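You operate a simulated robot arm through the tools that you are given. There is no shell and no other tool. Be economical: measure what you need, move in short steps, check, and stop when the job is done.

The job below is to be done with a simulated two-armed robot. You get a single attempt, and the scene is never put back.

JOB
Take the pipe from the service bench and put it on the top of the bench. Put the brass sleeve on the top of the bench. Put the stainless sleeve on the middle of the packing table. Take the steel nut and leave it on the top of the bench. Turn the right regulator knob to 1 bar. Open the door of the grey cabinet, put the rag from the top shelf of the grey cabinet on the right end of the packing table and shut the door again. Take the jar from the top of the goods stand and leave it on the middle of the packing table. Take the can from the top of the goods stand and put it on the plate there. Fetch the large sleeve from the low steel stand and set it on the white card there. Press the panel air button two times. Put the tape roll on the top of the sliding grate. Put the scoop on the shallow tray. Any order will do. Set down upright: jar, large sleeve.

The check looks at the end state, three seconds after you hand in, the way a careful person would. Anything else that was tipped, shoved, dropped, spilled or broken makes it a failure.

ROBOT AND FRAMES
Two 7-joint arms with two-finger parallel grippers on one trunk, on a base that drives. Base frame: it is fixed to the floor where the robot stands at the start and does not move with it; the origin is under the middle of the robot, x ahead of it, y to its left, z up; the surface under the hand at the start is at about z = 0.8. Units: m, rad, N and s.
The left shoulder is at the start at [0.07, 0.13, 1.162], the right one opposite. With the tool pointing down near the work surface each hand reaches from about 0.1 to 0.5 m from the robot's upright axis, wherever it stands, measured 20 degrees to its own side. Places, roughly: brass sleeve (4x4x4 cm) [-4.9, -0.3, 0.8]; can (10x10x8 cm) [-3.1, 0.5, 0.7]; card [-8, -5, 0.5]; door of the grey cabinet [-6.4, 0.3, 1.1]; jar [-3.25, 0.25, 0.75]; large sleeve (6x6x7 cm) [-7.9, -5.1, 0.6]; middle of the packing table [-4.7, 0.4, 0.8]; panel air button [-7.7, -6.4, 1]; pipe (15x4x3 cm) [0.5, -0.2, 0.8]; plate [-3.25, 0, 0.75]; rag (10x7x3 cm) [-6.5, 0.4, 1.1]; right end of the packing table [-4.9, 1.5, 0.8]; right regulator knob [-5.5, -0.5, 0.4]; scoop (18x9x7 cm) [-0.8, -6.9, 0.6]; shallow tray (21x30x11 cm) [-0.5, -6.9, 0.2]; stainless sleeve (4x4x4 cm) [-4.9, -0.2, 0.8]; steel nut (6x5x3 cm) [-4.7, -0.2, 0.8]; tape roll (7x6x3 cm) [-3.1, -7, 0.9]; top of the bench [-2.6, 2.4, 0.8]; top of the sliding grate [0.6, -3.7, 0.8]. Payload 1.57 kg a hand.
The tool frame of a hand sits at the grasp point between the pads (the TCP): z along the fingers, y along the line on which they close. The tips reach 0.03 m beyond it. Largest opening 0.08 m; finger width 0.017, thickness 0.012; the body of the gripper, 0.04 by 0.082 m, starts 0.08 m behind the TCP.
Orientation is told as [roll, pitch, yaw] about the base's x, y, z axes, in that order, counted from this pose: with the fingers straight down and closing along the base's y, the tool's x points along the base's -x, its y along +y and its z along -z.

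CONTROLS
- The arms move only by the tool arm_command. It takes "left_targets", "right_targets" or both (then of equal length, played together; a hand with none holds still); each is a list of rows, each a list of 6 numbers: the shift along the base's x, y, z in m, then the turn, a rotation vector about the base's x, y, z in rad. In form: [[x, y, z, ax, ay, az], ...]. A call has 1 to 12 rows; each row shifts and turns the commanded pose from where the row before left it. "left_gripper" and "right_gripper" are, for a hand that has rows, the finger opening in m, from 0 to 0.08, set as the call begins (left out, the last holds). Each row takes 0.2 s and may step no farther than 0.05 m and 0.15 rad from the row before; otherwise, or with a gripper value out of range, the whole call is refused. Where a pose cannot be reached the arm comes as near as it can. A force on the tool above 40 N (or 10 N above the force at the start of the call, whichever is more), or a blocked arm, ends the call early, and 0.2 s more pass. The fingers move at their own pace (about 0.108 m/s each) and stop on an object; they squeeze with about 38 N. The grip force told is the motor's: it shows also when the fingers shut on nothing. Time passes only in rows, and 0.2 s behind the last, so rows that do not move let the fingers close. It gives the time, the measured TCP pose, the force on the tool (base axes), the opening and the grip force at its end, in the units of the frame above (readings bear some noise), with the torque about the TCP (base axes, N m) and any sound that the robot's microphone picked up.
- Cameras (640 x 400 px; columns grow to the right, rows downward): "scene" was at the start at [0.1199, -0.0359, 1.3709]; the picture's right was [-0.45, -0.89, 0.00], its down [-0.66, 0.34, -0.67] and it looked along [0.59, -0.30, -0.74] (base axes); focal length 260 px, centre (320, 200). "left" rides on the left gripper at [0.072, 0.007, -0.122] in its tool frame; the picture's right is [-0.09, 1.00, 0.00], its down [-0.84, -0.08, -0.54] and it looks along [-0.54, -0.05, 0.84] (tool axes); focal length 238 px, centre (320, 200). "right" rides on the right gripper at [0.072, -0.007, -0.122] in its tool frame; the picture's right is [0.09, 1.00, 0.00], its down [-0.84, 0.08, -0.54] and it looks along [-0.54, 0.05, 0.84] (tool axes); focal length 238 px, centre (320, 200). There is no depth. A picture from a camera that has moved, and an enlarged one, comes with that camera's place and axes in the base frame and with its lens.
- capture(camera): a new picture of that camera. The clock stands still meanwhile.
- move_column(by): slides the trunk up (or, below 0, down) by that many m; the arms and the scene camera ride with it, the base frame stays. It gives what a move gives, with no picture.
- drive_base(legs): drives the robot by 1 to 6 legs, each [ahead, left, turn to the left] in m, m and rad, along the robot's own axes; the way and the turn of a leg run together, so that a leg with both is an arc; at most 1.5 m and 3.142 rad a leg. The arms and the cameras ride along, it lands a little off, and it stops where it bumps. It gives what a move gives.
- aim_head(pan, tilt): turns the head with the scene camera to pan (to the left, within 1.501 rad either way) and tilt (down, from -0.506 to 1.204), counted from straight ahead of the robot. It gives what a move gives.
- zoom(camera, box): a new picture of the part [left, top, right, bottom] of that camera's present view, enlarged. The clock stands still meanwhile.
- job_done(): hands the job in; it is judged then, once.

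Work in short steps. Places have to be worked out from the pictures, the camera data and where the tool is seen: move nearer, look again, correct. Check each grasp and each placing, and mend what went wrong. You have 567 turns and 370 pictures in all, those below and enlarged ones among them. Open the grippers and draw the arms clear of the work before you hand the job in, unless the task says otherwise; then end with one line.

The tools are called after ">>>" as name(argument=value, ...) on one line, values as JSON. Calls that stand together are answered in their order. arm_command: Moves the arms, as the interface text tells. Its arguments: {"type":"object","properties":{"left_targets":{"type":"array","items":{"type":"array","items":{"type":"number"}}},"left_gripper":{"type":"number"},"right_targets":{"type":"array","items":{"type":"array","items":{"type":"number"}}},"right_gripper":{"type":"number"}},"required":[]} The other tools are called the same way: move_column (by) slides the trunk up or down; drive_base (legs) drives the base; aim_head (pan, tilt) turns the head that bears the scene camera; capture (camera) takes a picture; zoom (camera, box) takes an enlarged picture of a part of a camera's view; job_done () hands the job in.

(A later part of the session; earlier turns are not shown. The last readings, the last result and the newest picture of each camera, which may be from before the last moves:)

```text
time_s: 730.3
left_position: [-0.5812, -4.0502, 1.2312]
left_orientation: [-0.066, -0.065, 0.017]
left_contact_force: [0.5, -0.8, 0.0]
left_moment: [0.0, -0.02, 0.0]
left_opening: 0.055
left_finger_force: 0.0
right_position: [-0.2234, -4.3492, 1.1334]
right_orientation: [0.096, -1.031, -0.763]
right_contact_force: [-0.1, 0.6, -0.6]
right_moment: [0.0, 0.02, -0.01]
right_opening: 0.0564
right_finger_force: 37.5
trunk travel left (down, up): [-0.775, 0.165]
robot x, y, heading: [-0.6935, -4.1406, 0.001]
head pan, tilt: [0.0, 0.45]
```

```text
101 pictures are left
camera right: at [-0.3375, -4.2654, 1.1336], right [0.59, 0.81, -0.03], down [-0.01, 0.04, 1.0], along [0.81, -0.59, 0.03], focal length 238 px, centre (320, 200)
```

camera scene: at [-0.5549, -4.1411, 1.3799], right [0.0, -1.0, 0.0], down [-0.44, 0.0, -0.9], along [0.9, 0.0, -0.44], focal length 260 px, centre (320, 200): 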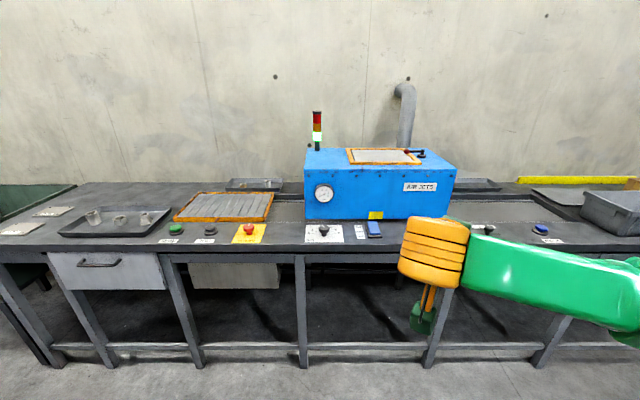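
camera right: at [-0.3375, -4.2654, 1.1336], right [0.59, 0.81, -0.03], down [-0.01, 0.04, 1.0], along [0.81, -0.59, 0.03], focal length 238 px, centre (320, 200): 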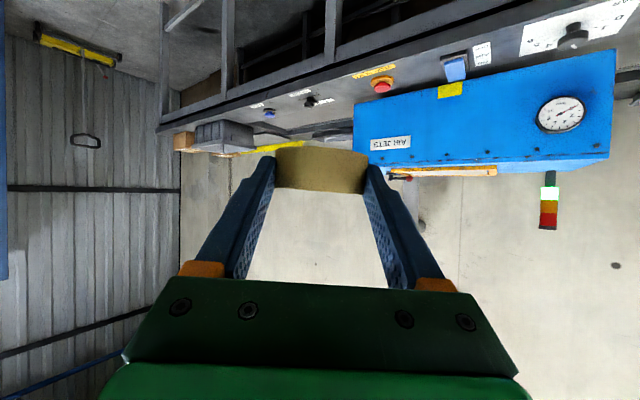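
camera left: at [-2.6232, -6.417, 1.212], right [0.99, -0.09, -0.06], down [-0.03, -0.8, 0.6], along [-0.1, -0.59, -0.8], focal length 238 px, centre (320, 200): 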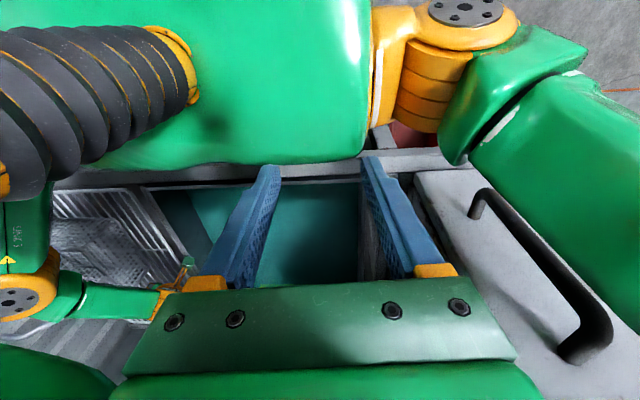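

It is still held but creeping out, so I go quickly: drive to bring the hand above the orange-framed grate (x 0.38–0.64, y -3.92…-3.52).

>>> drive_base(legs=[[0.68, 0.62, 0]])

>>> move_column(by=-0.2)

>>> capture(camera="scene")

>>> capture(camera="right")

```text
time_s: 735.0
left_position: [0.0626, -3.4294, 1.2304]
left_orientation: [-0.063, -0.067, 0.01]
left_contact_force: [0.2, 0.0, -0.5]
left_moment: [0.02, 0.03, 0.03]
left_opening: 0.055
left_finger_force: 0.1
right_position: [0.4172, -3.7319, 1.1326]
right_orientation: [0.101, -1.03, -0.77]
right_contact_force: [-0.5, -0.5, -0.3]
right_moment: [0.06, 0.01, 0.01]
right_opening: 0.0559
right_finger_force: 38.1
trunk travel left (down, up): [-0.775, 0.165]
robot x, y, heading: [-0.0515, -3.5204, -0.011]
head pan, tilt: [0.0, 0.45]
```

```text
time_s: 737.1
left_position: [0.0616, -3.4301, 1.0316]
left_orientation: [-0.066, -0.063, 0.012]
left_contact_force: [-1.3, -0.2, 0.6]
left_moment: [-0.01, -0.01, -0.03]
left_opening: 0.0546
left_finger_force: 0.2
right_position: [0.4186, -3.7309, 0.9339]
right_orientation: [0.098, -1.029, -0.771]
right_contact_force: [0.3, 0.1, -1.0]
right_moment: [0.02, 0.03, 0.01]
right_opening: 0.0556
right_finger_force: 37.4
trunk travel left (down, up): [-0.575, 0.365]
robot x, y, heading: [-0.0562, -3.5206, -0.008]
head pan, tilt: [0.0, 0.45]
```

```text
100 pictures are left
camera scene: at [0.088, -3.5209, 1.1799], right [-0.01, -1.0, 0.0], down [-0.44, 0.0, -0.9], along [0.9, -0.01, -0.44], focal length 260 px, centre (320, 200)
```

scene: 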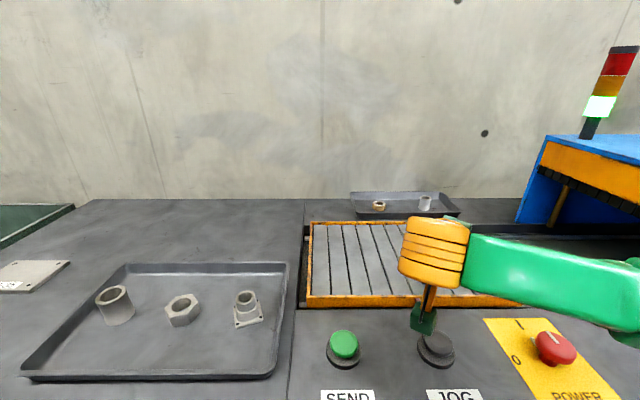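

```text
99 pictures are left
camera right: at [0.3045, -3.6466, 0.9336], right [0.6, 0.8, -0.03], down [-0.01, 0.04, 1.0], along [0.8, -0.6, 0.03], focal length 238 px, centre (320, 200)
```

right: 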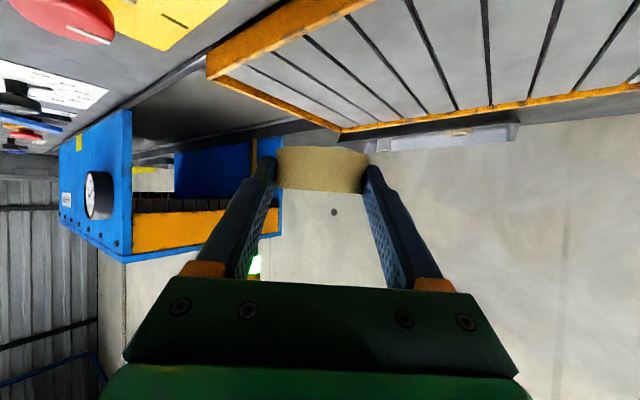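

The hand is near the grate's front frame; I drive 0.1 m ahead, then lower step by step.

>>> drive_base(legs=[[0.1, 0, 0]])

>>> move_column(by=-0.05)

>>> capture(camera="right")

```text
time_s: 738.3
left_position: [0.1585, -3.4302, 1.0303]
left_orientation: [-0.066, -0.066, 0.01]
left_contact_force: [0.1, -0.2, 0.0]
left_moment: [0.01, -0.01, -0.02]
left_opening: 0.0552
left_finger_force: 0.0
right_position: [0.5152, -3.7313, 0.9338]
right_orientation: [0.099, -1.031, -0.772]
right_contact_force: [-0.1, 0.5, -0.5]
right_moment: [0.0, 0.01, -0.02]
right_opening: 0.0554
right_finger_force: 37.9
trunk travel left (down, up): [-0.575, 0.365]
robot x, y, heading: [0.0427, -3.5215, -0.005]
head pan, tilt: [0.0, 0.45]
```

```text
time_s: 739.2
left_position: [0.1595, -3.4317, 0.9811]
left_orientation: [-0.066, -0.064, 0.009]
left_contact_force: [-0.4, 0.0, -0.5]
left_moment: [0.03, 0.01, 0.0]
left_opening: 0.0551
left_finger_force: 0.1
right_position: [0.5159, -3.7305, 0.883]
right_orientation: [0.098, -1.03, -0.77]
right_contact_force: [-0.5, 0.5, -0.1]
right_moment: [-0.04, 0.01, 0.01]
right_opening: 0.0548
right_finger_force: 38.0
trunk travel left (down, up): [-0.525, 0.415]
robot x, y, heading: [0.0419, -3.522, -0.004]
head pan, tilt: [0.0, 0.45]
```

```text
98 pictures are left
camera right: at [0.4026, -3.6471, 0.8837], right [0.6, 0.8, -0.03], down [-0.01, 0.04, 1.0], along [0.8, -0.6, 0.03], focal length 238 px, centre (320, 200)
```

right: 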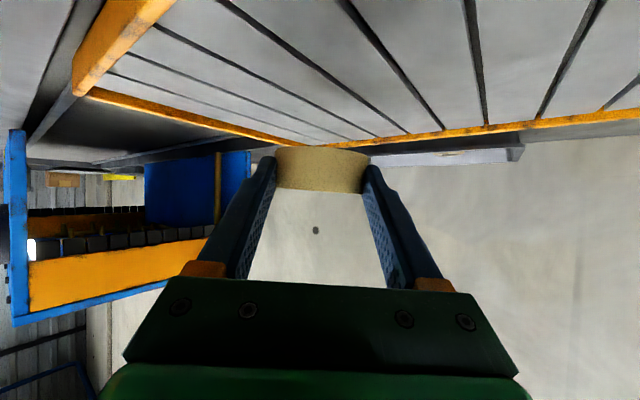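

Over the grate. I lower on in small steps.

>>> move_column(by=-0.02)

>>> move_column(by=-0.01)

>>> move_column(by=-0.008)

>>> capture(camera="right")

```text
time_s: 739.9
left_position: [0.1594, -3.4302, 0.9607]
left_orientation: [-0.065, -0.065, 0.011]
left_contact_force: [-0.8, -0.8, -0.4]
left_moment: [-0.01, 0.0, -0.01]
left_opening: 0.0548
left_finger_force: 0.1
right_position: [0.5148, -3.7321, 0.8628]
right_orientation: [0.098, -1.031, -0.769]
right_contact_force: [-0.5, 0.2, 0.0]
right_moment: [0.0, 0.0, 0.03]
right_opening: 0.0551
right_finger_force: 37.4
trunk travel left (down, up): [-0.505, 0.435]
robot x, y, heading: [0.0437, -3.5217, -0.006]
head pan, tilt: [0.0, 0.45]
```

```text
time_s: 740.5
left_position: [0.1595, -3.4308, 0.9502]
left_orientation: [-0.066, -0.065, 0.011]
left_contact_force: [0.4, -0.6, 0.0]
left_moment: [0.01, 0.01, 0.0]
left_opening: 0.0547
left_finger_force: 0.0
right_position: [0.516, -3.7309, 0.8528]
right_orientation: [0.099, -1.03, -0.77]
right_contact_force: [-0.3, 0.7, -0.3]
right_moment: [0.0, -0.01, -0.02]
right_opening: 0.0551
right_finger_force: 38.0
trunk travel left (down, up): [-0.495, 0.445]
robot x, y, heading: [0.0417, -3.5228, -0.005]
head pan, tilt: [0.0, 0.45]
```

```text
time_s: 741.0
left_position: [0.1602, -3.43, 0.9417]
left_orientation: [-0.066, -0.065, 0.011]
left_contact_force: [-0.6, -0.4, 0.1]
left_moment: [0.0, 0.0, -0.01]
left_opening: 0.0548
left_finger_force: 0.0
right_position: [0.5169, -3.7307, 0.8443]
right_orientation: [0.098, -1.031, -0.769]
right_contact_force: [0.9, 0.7, -1.1]
right_moment: [0.0, 0.04, -0.03]
right_opening: 0.0549
right_finger_force: 38.1
trunk travel left (down, up): [-0.487, 0.453]
robot x, y, heading: [0.0472, -3.5215, -0.004]
head pan, tilt: [0.0, 0.45]
```

```text
97 pictures are left
camera right: at [0.4027, -3.6471, 0.8456], right [0.6, 0.8, -0.03], down [-0.01, 0.04, 1.0], along [0.8, -0.6, 0.03], focal length 238 px, centre (320, 200)
```

right: 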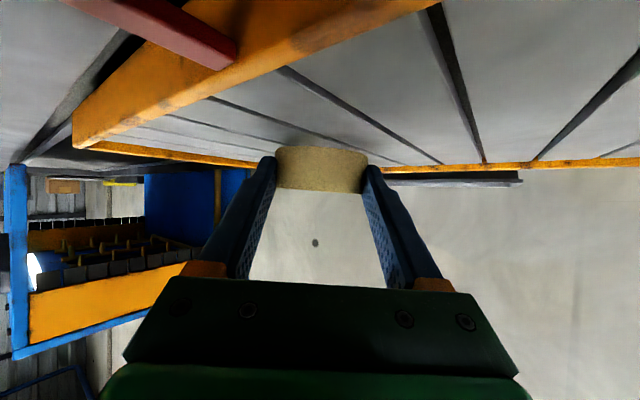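

Still above the slats; continuing.

>>> move_column(by=-0.01)

>>> move_column(by=-0.008)

>>> move_column(by=-0.008)

>>> capture(camera="right")

```text
time_s: 741.6
left_position: [0.1574, -3.4291, 0.9323]
left_orientation: [-0.066, -0.067, 0.012]
left_contact_force: [-0.2, -0.1, -0.4]
left_moment: [0.0, -0.02, -0.02]
left_opening: 0.055
left_finger_force: 0.1
right_position: [0.5149, -3.7309, 0.8373]
right_orientation: [0.105, -1.037, -0.776]
right_contact_force: [4.4, -2.7, 16.3]
right_moment: [-0.56, 0.07, 0.15]
right_opening: 0.0548
right_finger_force: 38.1
trunk travel left (down, up): [-0.477, 0.463]
robot x, y, heading: [0.041, -3.5197, -0.008]
head pan, tilt: [0.0, 0.45]
```

```text
time_s: 742.0
left_position: [0.1581, -3.4291, 0.9272]
left_orientation: [-0.066, -0.067, 0.008]
left_contact_force: [0.5, 0.3, -0.4]
left_moment: [0.0, -0.03, 0.02]
left_opening: 0.0549
left_finger_force: 0.0
right_position: [0.5161, -3.731, 0.8366]
right_orientation: [0.119, -1.044, -0.787]
right_contact_force: [-2.6, 1.0, 8.4]
right_moment: [-0.28, 0.16, -0.08]
right_opening: 0.0553
right_finger_force: 38.0
trunk travel left (down, up): [-0.472, 0.468]
robot x, y, heading: [0.0429, -3.5218, -0.01]
head pan, tilt: [0.0, 0.45]
stopped: the force on the tool passed its limit at 47 N (the readings are from after the stop); the commanded pose is now the measured one
```

```text
time_s: 742.5
left_position: [0.1565, -3.4296, 0.9221]
left_orientation: [-0.068, -0.069, 0.011]
left_contact_force: [-0.1, 0.1, 0.1]
left_moment: [-0.01, 0.01, 0.01]
left_opening: 0.0549
left_finger_force: 0.0
right_position: [0.5152, -3.7314, 0.8355]
right_orientation: [0.137, -1.057, -0.805]
right_contact_force: [-2.9, 1.0, 12.4]
right_moment: [-0.33, 0.17, -0.14]
right_opening: 0.055
right_finger_force: 38.3
trunk travel left (down, up): [-0.467, 0.473]
robot x, y, heading: [0.0418, -3.5196, -0.012]
head pan, tilt: [0.0, 0.45]
stopped: the force on the tool passed its limit at 48 N (the readings are from after the stop); the commanded pose is now the measured one
```

```text
96 pictures are left
camera right: at [0.4022, -3.6467, 0.8322], right [0.6, 0.8, -0.01], down [-0.04, 0.05, 1.0], along [0.8, -0.6, 0.07], focal length 238 px, centre (320, 200)
```

right: 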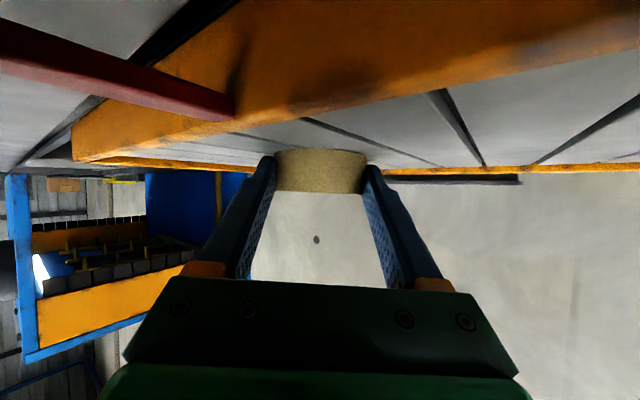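

The hand's camera probably rests on the grate's front frame bar. I raise 1.5 cm, drive 6 cm further in and lower again.

>>> move_column(by=0.02)

>>> drive_base(legs=[[0.06, 0.0, 0]])

>>> arm_command(right_targets=[[0, 0, 0, 0, 0, 0], [0, 0, 0, 0, 0, 0]])

>>> capture(camera="right")

>>> capture(camera="scene")

```text
time_s: 743.1
left_position: [0.1607, -3.4307, 0.9428]
left_orientation: [-0.066, -0.063, 0.01]
left_contact_force: [-0.5, 0.8, 0.2]
left_moment: [-0.01, -0.01, 0.03]
left_opening: 0.0551
left_finger_force: 0.0
right_position: [0.5178, -3.7334, 0.8541]
right_orientation: [0.129, -1.049, -0.798]
right_contact_force: [0.0, -0.5, -0.3]
right_moment: [0.01, 0.01, -0.03]
right_opening: 0.0551
right_finger_force: 37.9
trunk travel left (down, up): [-0.487, 0.453]
robot x, y, heading: [0.0436, -3.5233, -0.006]
head pan, tilt: [0.0, 0.45]
```

```text
time_s: 744.2
left_position: [0.1839, -3.4316, 0.9427]
left_orientation: [-0.065, -0.066, 0.016]
left_contact_force: [-0.8, -0.5, -0.2]
left_moment: [0.02, 0.0, 0.01]
left_opening: 0.0549
left_finger_force: 0.1
right_position: [0.5425, -3.7321, 0.8529]
right_orientation: [0.133, -1.052, -0.796]
right_contact_force: [0.6, 0.2, -0.6]
right_moment: [0.05, -0.01, -0.01]
right_opening: 0.055
right_finger_force: 37.9
trunk travel left (down, up): [-0.487, 0.453]
robot x, y, heading: [0.0677, -3.5235, -0.002]
head pan, tilt: [0.0, 0.45]
stopped in leg 1: the robot was blocked; the commanded pose is now the measured one
```

```text
time_s: 744.8
left_position: [0.1841, -3.4315, 0.9422]
left_orientation: [-0.064, -0.065, 0.015]
left_contact_force: [0.1, -0.5, 0.1]
left_moment: [-0.01, 0.01, 0.01]
left_opening: 0.055
left_finger_force: 0.1
right_position: [0.5449, -3.7318, 0.8543]
right_orientation: [0.129, -1.053, -0.795]
right_contact_force: [0.4, 0.1, -0.6]
right_moment: [0.04, 0.03, -0.01]
right_opening: 0.055
right_finger_force: 38.2
trunk travel left (down, up): [-0.487, 0.453]
robot x, y, heading: [0.0741, -3.5201, -0.002]
head pan, tilt: [0.0, 0.45]
```

```text
95 pictures are left
camera right: at [0.4301, -3.6472, 0.8501], right [0.59, 0.8, -0.02], down [-0.04, 0.05, 1.0], along [0.8, -0.59, 0.06], focal length 238 px, centre (320, 200)
```

right: 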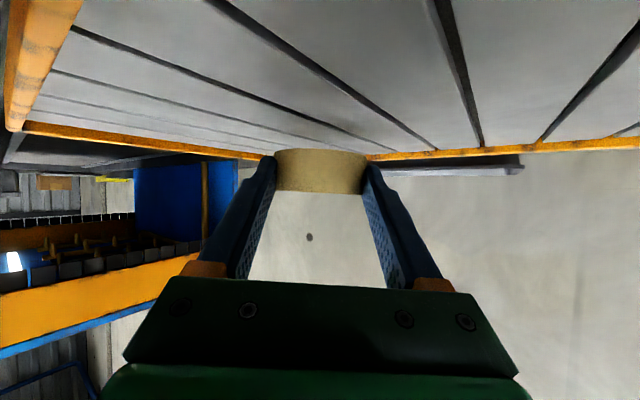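

```text
94 pictures are left
camera scene: at [0.211, -3.5219, 1.092], right [0.0, -1.0, 0.0], down [-0.44, 0.0, -0.9], along [0.9, 0.0, -0.44], focal length 260 px, centre (320, 200)
```

scene: 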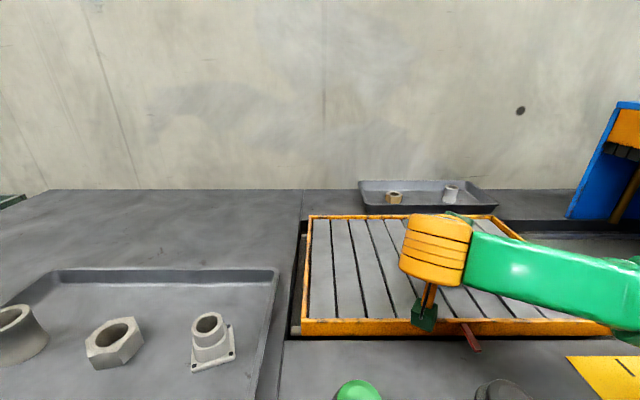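

The base is at the table; I extend the arm 4 cm instead, then lower in small steps.

>>> arm_command(right_targets=[[0.02, 0, 0, 0, 0, 0], [0.025, 0, 0, 0, 0, 0], [0, 0, 0, 0, 0, 0]])

>>> move_column(by=-0.02)

>>> move_column(by=-0.008)

>>> move_column(by=-0.006)

>>> capture(camera="right")

```text
time_s: 745.6
left_position: [0.184, -3.4317, 0.9419]
left_orientation: [-0.065, -0.065, 0.017]
left_contact_force: [-1.2, -0.6, -0.5]
left_moment: [0.01, -0.03, 0.0]
left_opening: 0.0551
left_finger_force: 0.1
right_position: [0.5766, -3.7486, 0.8516]
right_orientation: [0.132, -1.053, -0.793]
right_contact_force: [0.9, -0.4, -0.4]
right_moment: [0.03, 0.03, 0.0]
right_opening: 0.0546
right_finger_force: 37.6
right hand out of reach, approached as far as the arm can: row 1, 2
trunk travel left (down, up): [-0.487, 0.453]
robot x, y, heading: [0.0704, -3.5214, -0.0]
head pan, tilt: [0.0, 0.45]
```

```text
time_s: 746.3
left_position: [0.1829, -3.43, 0.9228]
left_orientation: [-0.065, -0.067, 0.015]
left_contact_force: [0.2, 0.1, 0.0]
left_moment: [0.0, 0.02, 0.02]
left_opening: 0.0554
left_finger_force: 0.2
right_position: [0.5774, -3.7481, 0.8373]
right_orientation: [0.156, -1.062, -0.815]
right_contact_force: [-2.6, 1.5, 6.9]
right_moment: [0.74, 1.12, 0.05]
right_opening: 0.0551
right_finger_force: 37.8
trunk travel left (down, up): [-0.468, 0.472]
robot x, y, heading: [0.0706, -3.522, -0.001]
head pan, tilt: [0.0, 0.45]
stopped: the force on the tool passed its limit at 48 N (the readings are from after the stop); the commanded pose is now the measured one
```

```text
time_s: 746.6
left_position: [0.1811, -3.4312, 0.9191]
left_orientation: [-0.066, -0.068, 0.016]
left_contact_force: [-0.1, -0.1, -0.1]
left_moment: [-0.02, 0.0, 0.02]
left_opening: 0.055
left_finger_force: 0.1
right_position: [0.5774, -3.7504, 0.8387]
right_orientation: [0.18, -1.068, -0.838]
right_contact_force: [-3.4, 1.9, 11.1]
right_moment: [1.14, 1.66, 0.2]
right_opening: 0.0548
right_finger_force: 38.0
trunk travel left (down, up): [-0.464, 0.476]
robot x, y, heading: [0.0707, -3.5199, -0.001]
head pan, tilt: [0.0, 0.45]
stopped: the force on the tool passed its limit at 55 N (the readings are from after the stop); the commanded pose is now the measured one
```

```text
time_s: 747.0
left_position: [0.1805, -3.4313, 0.9171]
left_orientation: [-0.065, -0.068, 0.016]
left_contact_force: [0.5, 0.3, -1.0]
left_moment: [0.0, -0.01, 0.0]
left_opening: 0.0553
left_finger_force: 0.1
right_position: [0.5767, -3.7499, 0.8392]
right_orientation: [0.197, -1.072, -0.855]
right_contact_force: [-3.9, 2.4, 11.9]
right_moment: [1.3, 1.9, 0.27]
right_opening: 0.0543
right_finger_force: 38.4
trunk travel left (down, up): [-0.462, 0.478]
robot x, y, heading: [0.0729, -3.5202, 0.002]
head pan, tilt: [0.0, 0.45]
stopped: the force on the tool passed its limit at 50 N (the readings are from after the stop); the commanded pose is now the measured one
```

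```text
93 pictures are left
camera right: at [0.4633, -3.6651, 0.8324], right [0.6, 0.8, 0.01], down [-0.08, 0.04, 1.0], along [0.8, -0.59, 0.08], focal length 238 px, centre (320, 200)
```

right: 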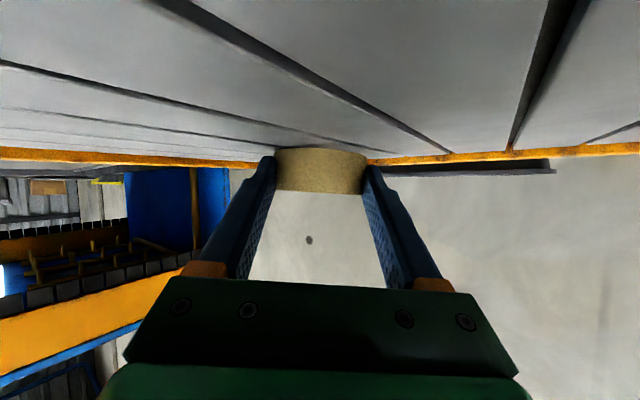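

The camera housing is touching the slats (torque matches), the roll is ~1 cm above them. I ease up 2 mm and release – a drop of about 1 cm onto the grate.

>>> move_column(by=0.002)

>>> arm_command(right_targets=[[0, 0, 0, 0, 0, 0], [0, 0, 0, 0, 0, 0], [0, 0, 0, 0, 0, 0]], right_gripper=0.08)

>>> capture(camera="right")

```text
time_s: 747.5
left_position: [0.1846, -3.4311, 0.9187]
left_orientation: [-0.065, -0.064, 0.015]
left_contact_force: [-0.1, -0.2, -0.6]
left_moment: [0.0, -0.05, -0.01]
left_opening: 0.0549
left_finger_force: 0.0
right_position: [0.5791, -3.7497, 0.8394]
right_orientation: [0.189, -1.069, -0.85]
right_contact_force: [0.2, -0.4, 0.9]
right_moment: [0.08, 0.15, -0.02]
right_opening: 0.0546
right_finger_force: 37.7
trunk travel left (down, up): [-0.464, 0.476]
robot x, y, heading: [0.0701, -3.5202, -0.003]
head pan, tilt: [0.0, 0.45]
```

```text
time_s: 748.4
left_position: [0.1842, -3.4332, 0.9195]
left_orientation: [-0.066, -0.065, 0.016]
left_contact_force: [0.1, 0.6, 0.4]
left_moment: [-0.01, 0.01, 0.03]
left_opening: 0.0551
left_finger_force: 0.1
right_position: [0.5796, -3.7496, 0.8392]
right_orientation: [0.19, -1.068, -0.85]
right_contact_force: [0.8, -0.1, -0.4]
right_moment: [0.01, -0.04, -0.01]
right_opening: 0.0802
right_finger_force: 0.0
trunk travel left (down, up): [-0.464, 0.476]
robot x, y, heading: [0.0671, -3.5236, -0.001]
head pan, tilt: [0.0, 0.45]
```

```text
92 pictures are left
camera right: at [0.4662, -3.666, 0.8323], right [0.6, 0.8, 0.01], down [-0.07, 0.04, 1.0], along [0.8, -0.59, 0.08], focal length 238 px, centre (320, 200)
```

right: 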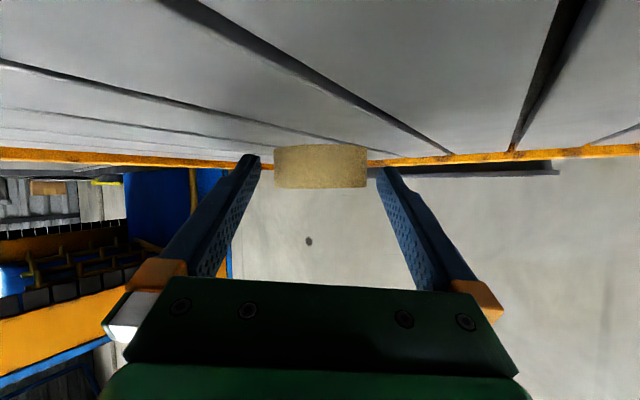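

Released. I raise the hand straight up and verify with the scene camera.

>>> move_column(by=0.2)

>>> drive_base(legs=[[-0.25, 0.0, 0]])

>>> capture(camera="scene")

```text
time_s: 750.5
left_position: [0.1843, -3.4315, 1.1187]
left_orientation: [-0.063, -0.064, 0.016]
left_contact_force: [0.1, -0.6, -0.6]
left_moment: [0.02, 0.03, -0.02]
left_opening: 0.055
left_finger_force: 0.0
right_position: [0.5791, -3.7495, 1.0386]
right_orientation: [0.19, -1.067, -0.85]
right_contact_force: [-0.3, 0.3, -0.4]
right_moment: [0.01, 0.02, -0.02]
right_opening: 0.0798
right_finger_force: 0.1
trunk travel left (down, up): [-0.664, 0.276]
robot x, y, heading: [0.071, -3.52, -0.003]
head pan, tilt: [0.0, 0.45]
```

```text
time_s: 752.3
left_position: [-0.0639, -3.4303, 1.1196]
left_orientation: [-0.064, -0.063, 0.015]
left_contact_force: [-0.2, 0.2, -0.4]
left_moment: [0.01, -0.02, 0.05]
left_opening: 0.0549
left_finger_force: 0.0
right_position: [0.3306, -3.7495, 1.0385]
right_orientation: [0.189, -1.067, -0.849]
right_contact_force: [0.9, 0.2, 0.0]
right_moment: [-0.02, -0.01, 0.04]
right_opening: 0.0796
right_finger_force: 0.0
trunk travel left (down, up): [-0.664, 0.276]
robot x, y, heading: [-0.1817, -3.5215, -0.002]
head pan, tilt: [0.0, 0.45]
```

```text
91 pictures are left
camera scene: at [-0.0371, -3.5216, 1.2684], right [0.0, -1.0, 0.0], down [-0.44, 0.0, -0.9], along [0.9, 0.0, -0.44], focal length 260 px, centre (320, 200)
```

scene: 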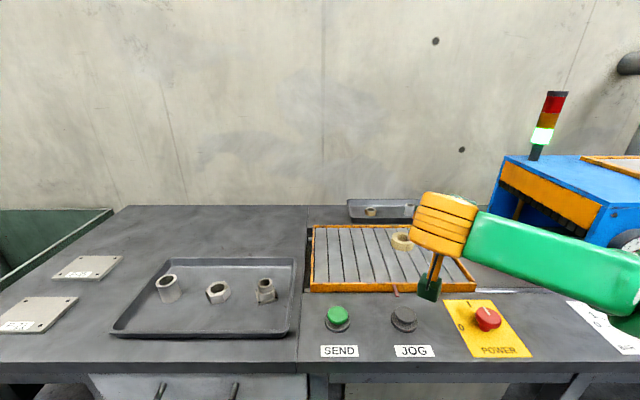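

The roll lies on the grate. I zoom on the labelled plates here, in case they name the metals.

>>> zoom(camera="scene", box=[0, 240, 300, 350])

```text
2.13 times, centred on (150, 295) of scene
camera zoom: at [-0.0371, -3.5216, 1.2684], right [0.0, -1.0, 0.0], down [-0.44, 0.0, -0.9], along [0.9, 0.0, -0.44], focal length 555 px, centre (683, -3)
```

zoom: 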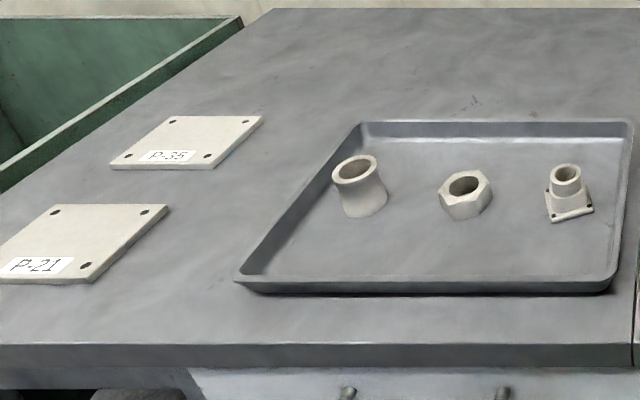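

No metal names. Now the west side: I fold the right hand, drive west along y ≈ -3.9, and look at the passage between the crate and the blue machine.

>>> arm_command(right_targets=[[-0.01, 0.01, 0.01, 0, 0, 0.142], [-0.01, 0.01, 0.01, 0, 0, 0.142], [-0.01, 0.01, 0.01, 0, 0, 0.142], [0, 0.01, 0, 0, 0, 0.142], [0, 0.01, 0, 0, 0, 0.142], [0, 0, 0, 0, 0, 0.139], [0, 0, 0, 0, 0.134, 0], [0, 0, 0, 0, 0.134, 0], [0, 0, 0, 0, 0.134, 0], [0, 0, 0, 0, 0.134, 0]], right_gripper=0.06)

>>> arm_command(right_targets=[[0, 0, 0, 0, 0.134, 0], [0, 0, 0, 0, 0.134, 0], [0, 0, 0, 0, 0.134, 0], [0, 0, 0, 0, 0.13, 0], [0, 0, 0, -0.1, 0, 0], [0, 0, 0, -0.09, 0, 0]], left_targets=[[0.04, 0.02, 0, 0, 0, 0], [0.04, 0.02, 0, 0, 0, 0], [0.04, 0.02, 0, 0, 0, 0], [0.04, 0, 0, 0, 0, 0], [0, 0, 0, 0.03, 0.03, 0], [0, 0, 0, 0.03, 0.03, 0]])

>>> drive_base(legs=[[-0.6, -0.35, 0], [0, 0, 3.14], [1.4, 0, 0], [1.4, 0, 0], [1.3, 0, 0]])

>>> aim_head(pan=0.5, tilt=0.35)

>>> capture(camera="scene")

```text
time_s: 754.5
left_position: [-0.0646, -3.4311, 1.1182]
left_orientation: [-0.066, -0.062, 0.016]
left_contact_force: [-0.6, -2.0, 0.2]
left_moment: [-0.03, 0.03, -0.01]
left_opening: 0.0548
left_finger_force: 0.0
right_position: [0.3025, -3.6989, 1.0685]
right_orientation: [0.191, -0.531, 0.002]
right_contact_force: [0.2, 0.6, -0.7]
right_moment: [0.02, 0.01, -0.03]
right_opening: 0.0598
right_finger_force: 0.1
trunk travel left (down, up): [-0.664, 0.276]
robot x, y, heading: [-0.181, -3.5207, -0.005]
head pan, tilt: [0.0, 0.45]
```

```text
time_s: 755.9
left_position: [0.0945, -3.3704, 1.1195]
left_orientation: [-0.002, -0.008, 0.013]
left_contact_force: [0.3, 0.5, 0.0]
left_moment: [-0.03, 0.01, 0.0]
left_opening: 0.0549
left_finger_force: 0.0
right_position: [0.22, -3.7502, 1.0213]
right_orientation: [0.0, -0.003, -0.001]
right_contact_force: [-0.5, 0.0, -0.1]
right_moment: [0.0, 0.02, 0.02]
right_opening: 0.0601
right_finger_force: 0.2
right hand out of reach, approached as far as the arm can: row 1, 2, 3, 4, 5, 6
trunk travel left (down, up): [-0.664, 0.276]
robot x, y, heading: [-0.1782, -3.5202, -0.007]
head pan, tilt: [0.0, 0.45]
```

```text
time_s: 786.5
left_position: [-5.1995, -3.9897, 1.1194]
left_orientation: [-0.004, -0.005, -3.103]
left_contact_force: [-0.2, 0.8, -0.5]
left_moment: [0.0, 0.02, 0.01]
left_opening: 0.055
left_finger_force: 0.0
right_position: [-5.336, -3.6137, 1.0208]
right_orientation: [0.001, -0.003, -3.116]
right_contact_force: [0.3, 0.4, 0.6]
right_moment: [-0.06, 0.01, 0.0]
right_opening: 0.0598
right_finger_force: 0.1
trunk travel left (down, up): [-0.664, 0.276]
robot x, y, heading: [-4.9294, -3.8337, -3.118]
head pan, tilt: [0.0, 0.45]
```

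```text
time_s: 787.5
left_position: [-5.1997, -3.9904, 1.1177]
left_orientation: [-0.005, -0.005, -3.1]
left_contact_force: [0.2, 0.1, 0.1]
left_moment: [0.03, -0.03, -0.03]
left_opening: 0.0551
left_finger_force: 0.0
right_position: [-5.3348, -3.6128, 1.0216]
right_orientation: [0.002, -0.004, -3.115]
right_contact_force: [0.1, -0.1, 1.6]
right_moment: [0.02, 0.01, -0.02]
right_opening: 0.06
right_finger_force: 0.1
trunk travel left (down, up): [-0.664, 0.276]
robot x, y, heading: [-4.9278, -3.8345, -3.121]
head pan, tilt: [0.499, 0.351]
```

```text
89 pictures are left
camera scene: at [-5.0598, -3.8796, 1.2778], right [-0.5, 0.87, 0.0], down [0.3, 0.17, -0.94], along [-0.81, -0.47, -0.34], focal length 260 px, centre (320, 200)
```

scene: 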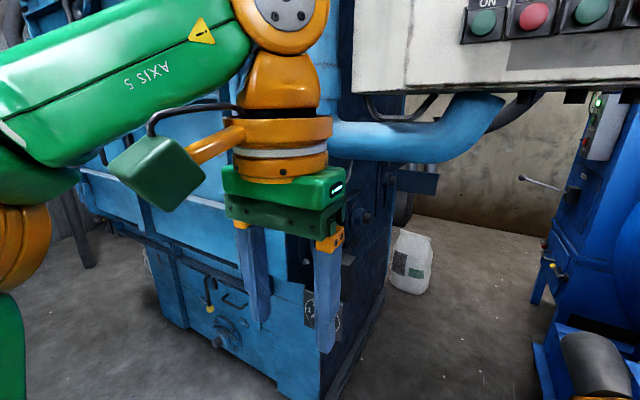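

There is a wider gap (about 0.8 m) between the blue machine and the round machine, with a sack at (-6.7, -4.1). I look ahead-right for the green bin.

>>> aim_head(pan=-0.15, tilt=0.7)

>>> capture(camera="scene")

```text
time_s: 788.5
left_position: [-5.2001, -3.9896, 1.1191]
left_orientation: [-0.004, -0.003, -3.101]
left_contact_force: [-0.1, 0.0, 0.0]
left_moment: [-0.01, 0.03, -0.02]
left_opening: 0.0553
left_finger_force: 0.0
right_position: [-5.3366, -3.6132, 1.0206]
right_orientation: [0.003, -0.004, -3.116]
right_contact_force: [-0.1, 0.2, -0.3]
right_moment: [-0.03, -0.03, -0.01]
right_opening: 0.0599
right_finger_force: 0.0
trunk travel left (down, up): [-0.664, 0.276]
robot x, y, heading: [-4.9271, -3.8322, -3.121]
head pan, tilt: [-0.15, 0.7]
```

```text
88 pictures are left
camera scene: at [-5.0634, -3.8227, 1.2464], right [0.12, 0.99, 0.0], down [0.64, -0.08, -0.77], along [-0.76, 0.1, -0.64], focal length 260 px, centre (320, 200)
```

scene: 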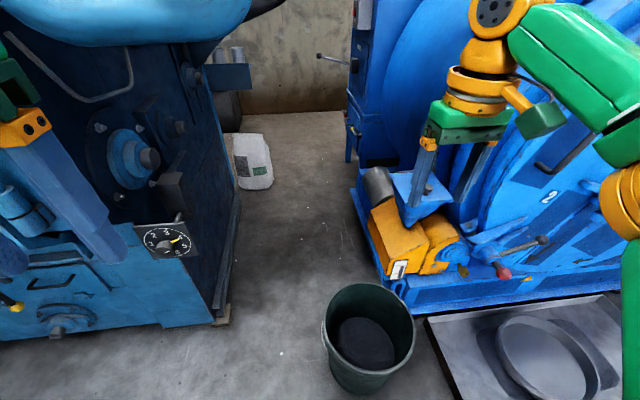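

The bin narrows that gap to ~0.45 m. I check the other passage (between blue machine and crate) before deciding.

>>> drive_base(legs=[[-0.15, 0.35, 0]])

>>> aim_head(pan=1.15, tilt=0.45)

>>> capture(camera="scene")

```text
time_s: 790.9
left_position: [-5.0427, -4.3301, 1.1179]
left_orientation: [-0.003, -0.004, -3.099]
left_contact_force: [-0.2, -0.7, -0.4]
left_moment: [0.0, 0.04, -0.02]
left_opening: 0.0549
left_finger_force: 0.1
right_position: [-5.1799, -3.9548, 1.0203]
right_orientation: [0.002, -0.003, -3.115]
right_contact_force: [-0.6, 0.3, -0.1]
right_moment: [0.0, 0.0, 0.01]
right_opening: 0.0601
right_finger_force: 0.1
trunk travel left (down, up): [-0.664, 0.276]
robot x, y, heading: [-4.7688, -4.1716, -3.113]
head pan, tilt: [-0.15, 0.7]
```

```text
time_s: 792.4
left_position: [-5.043, -4.3305, 1.1189]
left_orientation: [-0.005, -0.004, -3.099]
left_contact_force: [-0.1, 0.5, 0.0]
left_moment: [0.02, 0.0, -0.01]
left_opening: 0.0549
left_finger_force: 0.1
right_position: [-5.1809, -3.9554, 1.0207]
right_orientation: [0.002, -0.004, -3.112]
right_contact_force: [0.6, -0.9, -0.6]
right_moment: [-0.01, 0.01, 0.03]
right_opening: 0.0601
right_finger_force: 0.1
trunk travel left (down, up): [-0.664, 0.276]
robot x, y, heading: [-4.7734, -4.1703, -3.113]
head pan, tilt: [1.15, 0.45]
```

```text
87 pictures are left
camera scene: at [-4.858, -4.2588, 1.2686], right [-0.92, 0.38, 0.0], down [0.17, 0.4, -0.9], along [-0.35, -0.83, -0.44], focal length 260 px, centre (320, 200)
```

scene: 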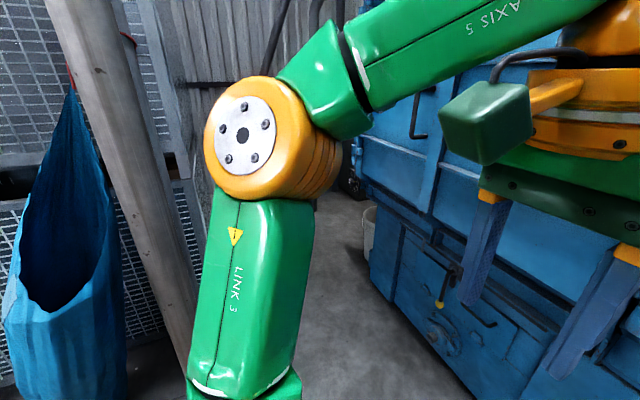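

That corridor is about 0.9 m wide (x -5.6…-4.7). I move to x ≈ -5.1, turn to face -y and drive through.

>>> drive_base(legs=[[0.3, 0, 0], [0, 0, 1.54]])

>>> drive_base(legs=[[0.9, 0.0, 0], [0.8, 0, 0]])

>>> aim_head(pan=-1.2, tilt=0.4)

>>> capture(camera="scene")

```text
time_s: 796.1
left_position: [-5.2277, -4.4544, 1.1194]
left_orientation: [-0.002, -0.009, -2.568]
left_contact_force: [-0.7, -0.3, 0.3]
left_moment: [0.03, -0.01, 0.0]
left_opening: 0.0551
left_finger_force: 0.2
right_position: [-5.5361, -4.1927, 1.0207]
right_orientation: [-0.002, 0.004, -2.597]
right_contact_force: [2.7, 6.1, -0.3]
right_moment: [-0.7, 0.24, 0.09]
right_opening: 0.0601
right_finger_force: 0.0
trunk travel left (down, up): [-0.664, 0.276]
robot x, y, heading: [-5.0746, -4.1843, -2.59]
head pan, tilt: [1.15, 0.45]
stopped in leg 2: the force on the tool passed its limit at 104 N (the readings are from after the stop); the commanded pose is now the measured one
```

```text
time_s: 797.1
left_position: [-5.2429, -4.4571, 1.1211]
left_orientation: [0.0, -0.013, -2.574]
left_contact_force: [-0.3, -0.4, 0.5]
left_moment: [-0.01, 0.01, 0.02]
left_opening: 0.0548
left_finger_force: 0.1
right_position: [-5.5506, -4.1933, 1.0225]
right_orientation: [0.001, 0.003, -2.606]
right_contact_force: [3.2, 15.7, 3.7]
right_moment: [-1.8, 0.26, 0.2]
right_opening: 0.0599
right_finger_force: 0.1
trunk travel left (down, up): [-0.664, 0.276]
robot x, y, heading: [-5.091, -4.1901, -2.593]
head pan, tilt: [1.15, 0.45]
stopped in leg 1: the robot was blocked; the commanded pose is now the measured one
```

```text
time_s: 799.3
left_position: [-5.2434, -4.4571, 1.1216]
left_orientation: [0.001, -0.011, -2.572]
left_contact_force: [-0.2, 0.3, -0.6]
left_moment: [0.01, 0.01, 0.0]
left_opening: 0.055
left_finger_force: 0.1
right_position: [-5.5503, -4.1932, 1.0225]
right_orientation: [0.003, 0.002, -2.603]
right_contact_force: [-0.3, 19.2, 8.6]
right_moment: [-2.22, 0.0, 0.1]
right_opening: 0.06
right_finger_force: 0.2
trunk travel left (down, up): [-0.664, 0.276]
robot x, y, heading: [-5.0902, -4.1929, -2.594]
head pan, tilt: [-1.201, 0.4]
```

```text
86 pictures are left
camera scene: at [-5.2051, -4.1511, 1.2732], right [0.6, 0.8, -0.01], down [0.31, -0.24, -0.92], along [-0.74, 0.55, -0.39], focal length 260 px, centre (320, 200)
```

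scene: 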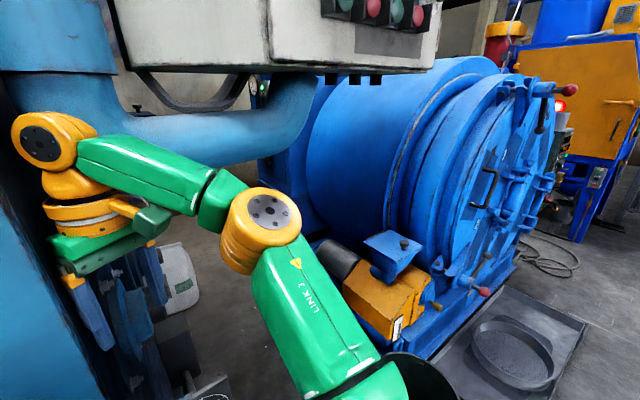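

The right hand touched the machine's side fitting while turning. I back off first, then turn in the free area and come down the corridor.

>>> drive_base(legs=[[-0.25, 0, 0]])

>>> capture(camera="right")

>>> drive_base(legs=[[0, 0, 1.02]])

>>> aim_head(pan=0, tilt=0.5)

>>> capture(camera="scene")

```text
time_s: 801.1
left_position: [-5.0318, -4.3343, 1.118]
left_orientation: [-0.005, -0.003, -2.563]
left_contact_force: [0.8, -0.5, -0.7]
left_moment: [-0.02, 0.01, -0.01]
left_opening: 0.055
left_finger_force: 0.0
right_position: [-5.3426, -4.0747, 1.0207]
right_orientation: [-0.005, 0.011, -2.593]
right_contact_force: [-0.3, -0.6, 1.3]
right_moment: [0.01, -0.01, 0.01]
right_opening: 0.0597
right_finger_force: 0.1
trunk travel left (down, up): [-0.664, 0.276]
robot x, y, heading: [-4.8789, -4.0587, -2.588]
head pan, tilt: [-1.201, 0.4]
```

```text
85 pictures are left
camera right: at [-5.2844, -4.0323, 1.1433], right [0.6, -0.8, 0.0], down [-0.68, -0.51, 0.53], along [-0.43, -0.32, -0.85], focal length 238 px, centre (320, 200)
```

right: 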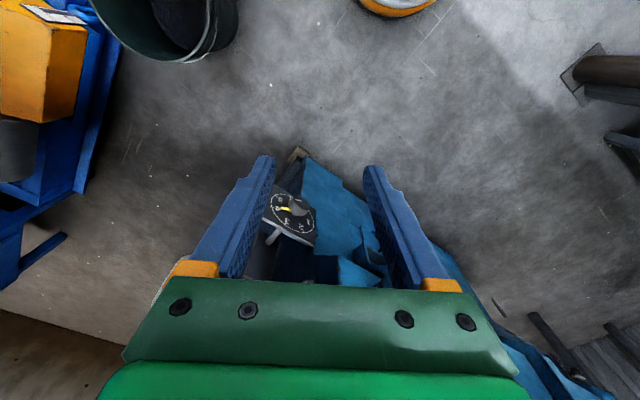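

```text
time_s: 804.1
left_position: [-4.7234, -4.3325, 1.12]
left_orientation: [-0.005, -0.006, -1.541]
left_contact_force: [-0.9, -0.5, 0.2]
left_moment: [0.01, 0.01, 0.01]
left_opening: 0.0549
left_finger_force: 0.0
right_position: [-5.108, -4.4624, 1.0215]
right_orientation: [-0.006, 0.009, -1.569]
right_contact_force: [0.7, -0.1, 0.3]
right_moment: [-0.01, -0.01, 0.02]
right_opening: 0.06
right_finger_force: 0.0
trunk travel left (down, up): [-0.664, 0.276]
robot x, y, heading: [-4.8803, -4.0588, -1.56]
head pan, tilt: [-1.201, 0.4]
```

```text
time_s: 805.5
left_position: [-4.7237, -4.3328, 1.1179]
left_orientation: [-0.005, -0.005, -1.541]
left_contact_force: [-0.6, -0.5, 0.6]
left_moment: [-0.01, -0.02, 0.0]
left_opening: 0.0549
left_finger_force: 0.0
right_position: [-5.1062, -4.462, 1.0213]
right_orientation: [-0.005, 0.008, -1.568]
right_contact_force: [0.0, 0.2, 0.7]
right_moment: [-0.02, -0.04, 0.0]
right_opening: 0.0599
right_finger_force: 0.1
trunk travel left (down, up): [-0.664, 0.276]
robot x, y, heading: [-4.8807, -4.059, -1.556]
head pan, tilt: [0.0, 0.499]
```

```text
84 pictures are left
camera scene: at [-4.8775, -4.2011, 1.2641], right [-1.0, -0.01, 0.0], down [-0.01, 0.48, -0.88], along [0.01, -0.88, -0.48], focal length 260 px, centre (320, 200)
```

scene: 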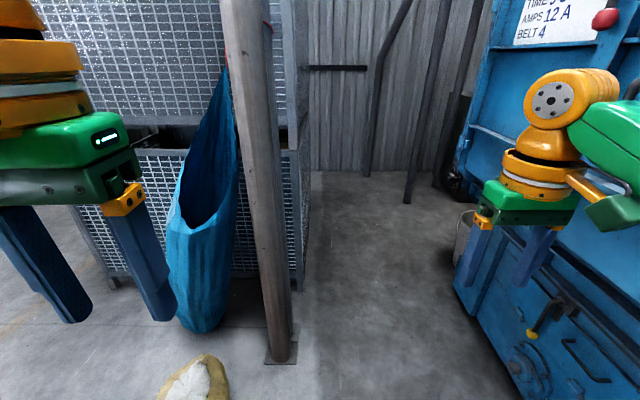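

The corridor is clear. I sidestep right 0.3 m and drive down 1.9 m, then look west.

>>> drive_base(legs=[[0, -0.3, -0.01], [1.0, 0, 0], [0.95, 0, 0]])

>>> aim_head(pan=-1.3, tilt=0.4)

>>> capture(camera="scene")

```text
time_s: 807.7
left_position: [-5.0043, -4.3297, 1.1184]
left_orientation: [-0.023, -0.012, -1.543]
left_contact_force: [0.6, -0.1, -0.2]
left_moment: [-0.01, -0.02, -0.01]
left_opening: 0.0549
left_finger_force: 0.0
right_position: [-5.3901, -4.4575, 1.0267]
right_orientation: [-0.028, 0.005, -1.566]
right_contact_force: [0.0, -0.9, -0.2]
right_moment: [0.02, 0.01, 0.01]
right_opening: 0.0598
right_finger_force: 0.1
trunk travel left (down, up): [-0.664, 0.276]
robot x, y, heading: [-5.176, -4.0652, -1.564]
head pan, tilt: [0.0, 0.499]
stopped in leg 1: the robot was blocked; the commanded pose is now the measured one
```

```text
time_s: 809.1
left_position: [-5.004, -4.3316, 1.1169]
left_orientation: [-0.025, -0.011, -1.546]
left_contact_force: [0.0, 0.5, 0.2]
left_moment: [0.02, 0.0, -0.01]
left_opening: 0.055
left_finger_force: 0.1
right_position: [-5.3893, -4.4579, 1.0262]
right_orientation: [-0.028, 0.005, -1.572]
right_contact_force: [-0.1, -0.6, 0.3]
right_moment: [0.0, 0.0, -0.03]
right_opening: 0.0599
right_finger_force: 0.1
trunk travel left (down, up): [-0.664, 0.276]
robot x, y, heading: [-5.1764, -4.062, -1.563]
head pan, tilt: [-1.3, 0.4]
```

```text
83 pictures are left
camera scene: at [-5.2439, -4.1318, 1.2751], right [-0.27, 0.96, 0.0], down [0.36, 0.1, -0.93], along [-0.89, -0.25, -0.37], focal length 260 px, centre (320, 200)
```

scene: 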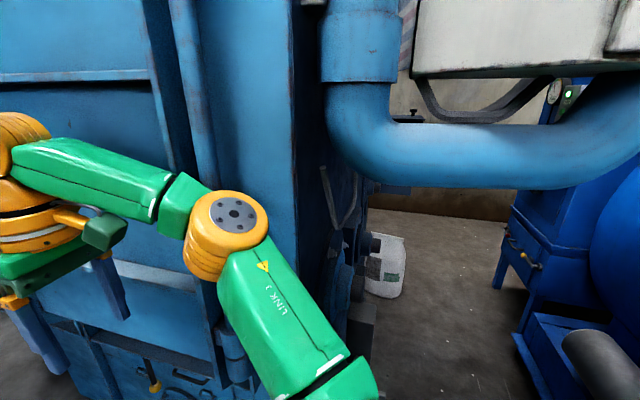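

The right elbow touched the machine. I move 7 cm back left and stretch both hands forward to narrow the elbows before driving through.

>>> drive_base(legs=[[0, 0.07, 0]])

>>> arm_command(left_targets=[[-0.01, -0.04, 0, 0, 0, 0], [-0.01, -0.04, 0, 0, 0, 0], [-0.01, -0.04, 0, 0, 0, 0], [-0.01, -0.03, 0, 0, 0, 0]], right_targets=[[0.015, -0.02, 0, 0, 0, 0], [0.015, -0.02, 0, 0, 0, 0], [0.015, -0.01, 0, 0, 0, 0], [0.01, 0, 0, 0, 0, 0]])

>>> drive_base(legs=[[0.7, 0, 0]])

>>> drive_base(legs=[[0.6, 0, 0], [0.6, 0, 0]])

>>> capture(camera="scene")

```text
time_s: 810.1
left_position: [-4.957, -4.3354, 1.1203]
left_orientation: [0.001, -0.005, -1.547]
left_contact_force: [-1.2, -0.1, 0.2]
left_moment: [0.01, -0.03, -0.03]
left_opening: 0.055
left_finger_force: 0.2
right_position: [-5.3413, -4.4606, 1.0181]
right_orientation: [-0.003, 0.01, -1.574]
right_contact_force: [0.9, 0.0, -0.1]
right_moment: [-0.02, -0.04, 0.01]
right_opening: 0.0597
right_finger_force: 0.1
trunk travel left (down, up): [-0.664, 0.276]
robot x, y, heading: [-5.1051, -4.0605, -1.572]
head pan, tilt: [-1.3, 0.4]
```

```text
time_s: 811.1
left_position: [-4.9837, -4.4443, 1.087]
left_orientation: [-0.005, -0.006, -1.547]
left_contact_force: [-0.7, -1.2, 0.6]
left_moment: [0.01, -0.01, 0.02]
left_opening: 0.0547
left_finger_force: 0.0
left hand out of reach, approached as far as the arm can: row 2, 3, 4
right_position: [-5.303, -4.4648, 0.9935]
right_orientation: [-0.007, 0.008, -1.574]
right_contact_force: [-0.1, -0.1, 0.0]
right_moment: [-0.01, -0.01, -0.01]
right_opening: 0.0601
right_finger_force: 0.0
right hand out of reach, approached as far as the arm can: row 1, 2, 3, 4
trunk travel left (down, up): [-0.664, 0.276]
robot x, y, heading: [-5.1066, -4.0601, -1.566]
head pan, tilt: [-1.3, 0.4]
```

```text
time_s: 815.0
left_position: [-4.9801, -5.1534, 1.0878]
left_orientation: [-0.006, -0.009, -1.547]
left_contact_force: [-0.6, -0.4, 0.3]
left_moment: [0.0, 0.0, 0.01]
left_opening: 0.055
left_finger_force: 0.0
right_position: [-5.299, -5.1737, 0.9941]
right_orientation: [-0.008, 0.008, -1.575]
right_contact_force: [0.7, 0.0, 0.3]
right_moment: [-0.03, -0.01, 0.02]
right_opening: 0.06
right_finger_force: 0.0
trunk travel left (down, up): [-0.664, 0.276]
robot x, y, heading: [-5.102, -4.7717, -1.571]
head pan, tilt: [-1.3, 0.4]
```

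```text
time_s: 821.3
left_position: [-4.9906, -6.3383, 1.0872]
left_orientation: [-0.004, -0.01, -1.566]
left_contact_force: [1.0, -0.3, 0.0]
left_moment: [-0.01, 0.0, -0.01]
left_opening: 0.0549
left_finger_force: 0.0
right_position: [-5.3106, -6.3521, 0.9941]
right_orientation: [-0.007, 0.01, -1.594]
right_contact_force: [-0.2, 0.4, 0.3]
right_moment: [0.03, 0.0, 0.01]
right_opening: 0.06
right_finger_force: 0.0
trunk travel left (down, up): [-0.664, 0.276]
robot x, y, heading: [-5.1076, -5.9536, -1.583]
head pan, tilt: [-1.3, 0.4]
```

```text
82 pictures are left
camera scene: at [-5.1979, -6.0267, 1.2733], right [-0.25, 0.97, 0.0], down [0.38, 0.1, -0.92], along [-0.89, -0.23, -0.39], focal length 260 px, centre (320, 200)
```

scene: 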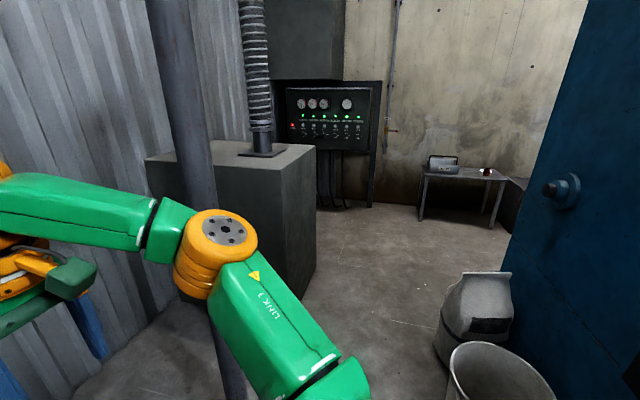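

I'm through. The control panel is on the far wall at about (-7.7, -6.5, 1.05), the low stand at (-8, -5.2). I turn west and drive to x ≈ -7.0.

>>> drive_base(legs=[[0, 0, -1.56], [0.95, 0, 0], [0.9, 0, 0]])

>>> aim_head(pan=0.3, tilt=0.35)

>>> capture(camera="scene")

```text
time_s: 834.5
left_position: [-7.3523, -6.055, 1.0867]
left_orientation: [-0.006, -0.008, -3.127]
left_contact_force: [-0.2, 0.0, -0.7]
left_moment: [-0.02, 0.02, 0.01]
left_opening: 0.055
left_finger_force: 0.1
right_position: [-7.3696, -5.7347, 0.995]
right_orientation: [-0.008, 0.009, 3.128]
right_contact_force: [0.4, 0.5, 0.2]
right_moment: [-0.03, 0.01, 0.0]
right_opening: 0.06
right_finger_force: 0.0
trunk travel left (down, up): [-0.664, 0.276]
robot x, y, heading: [-6.9647, -5.935, 3.132]
head pan, tilt: [-1.3, 0.4]
```

```text
time_s: 836.2
left_position: [-7.3521, -6.0537, 1.0873]
left_orientation: [-0.006, -0.009, -3.127]
left_contact_force: [0.4, -1.4, -0.2]
left_moment: [0.01, 0.01, 0.03]
left_opening: 0.0551
left_finger_force: 0.0
right_position: [-7.3695, -5.7336, 0.993]
right_orientation: [-0.008, 0.007, 3.127]
right_contact_force: [-0.3, -0.2, -0.2]
right_moment: [0.01, -0.01, -0.01]
right_opening: 0.0601
right_finger_force: 0.0
trunk travel left (down, up): [-0.664, 0.276]
robot x, y, heading: [-6.9711, -5.942, 3.137]
head pan, tilt: [0.3, 0.351]
```

```text
81 pictures are left
camera scene: at [-7.1082, -5.9617, 1.2778], right [-0.29, 0.96, 0.0], down [0.33, 0.1, -0.94], along [-0.9, -0.27, -0.34], focal length 260 px, centre (320, 200)
```

scene: 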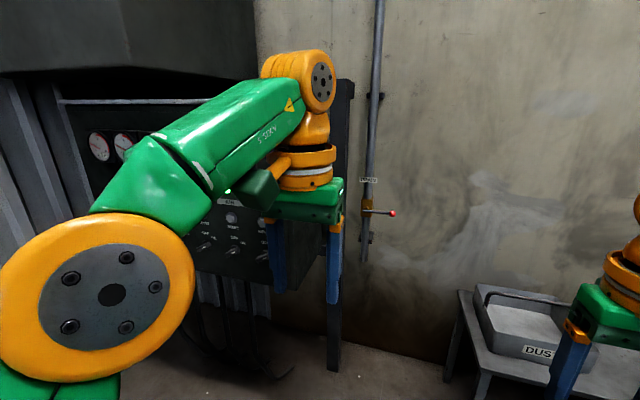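

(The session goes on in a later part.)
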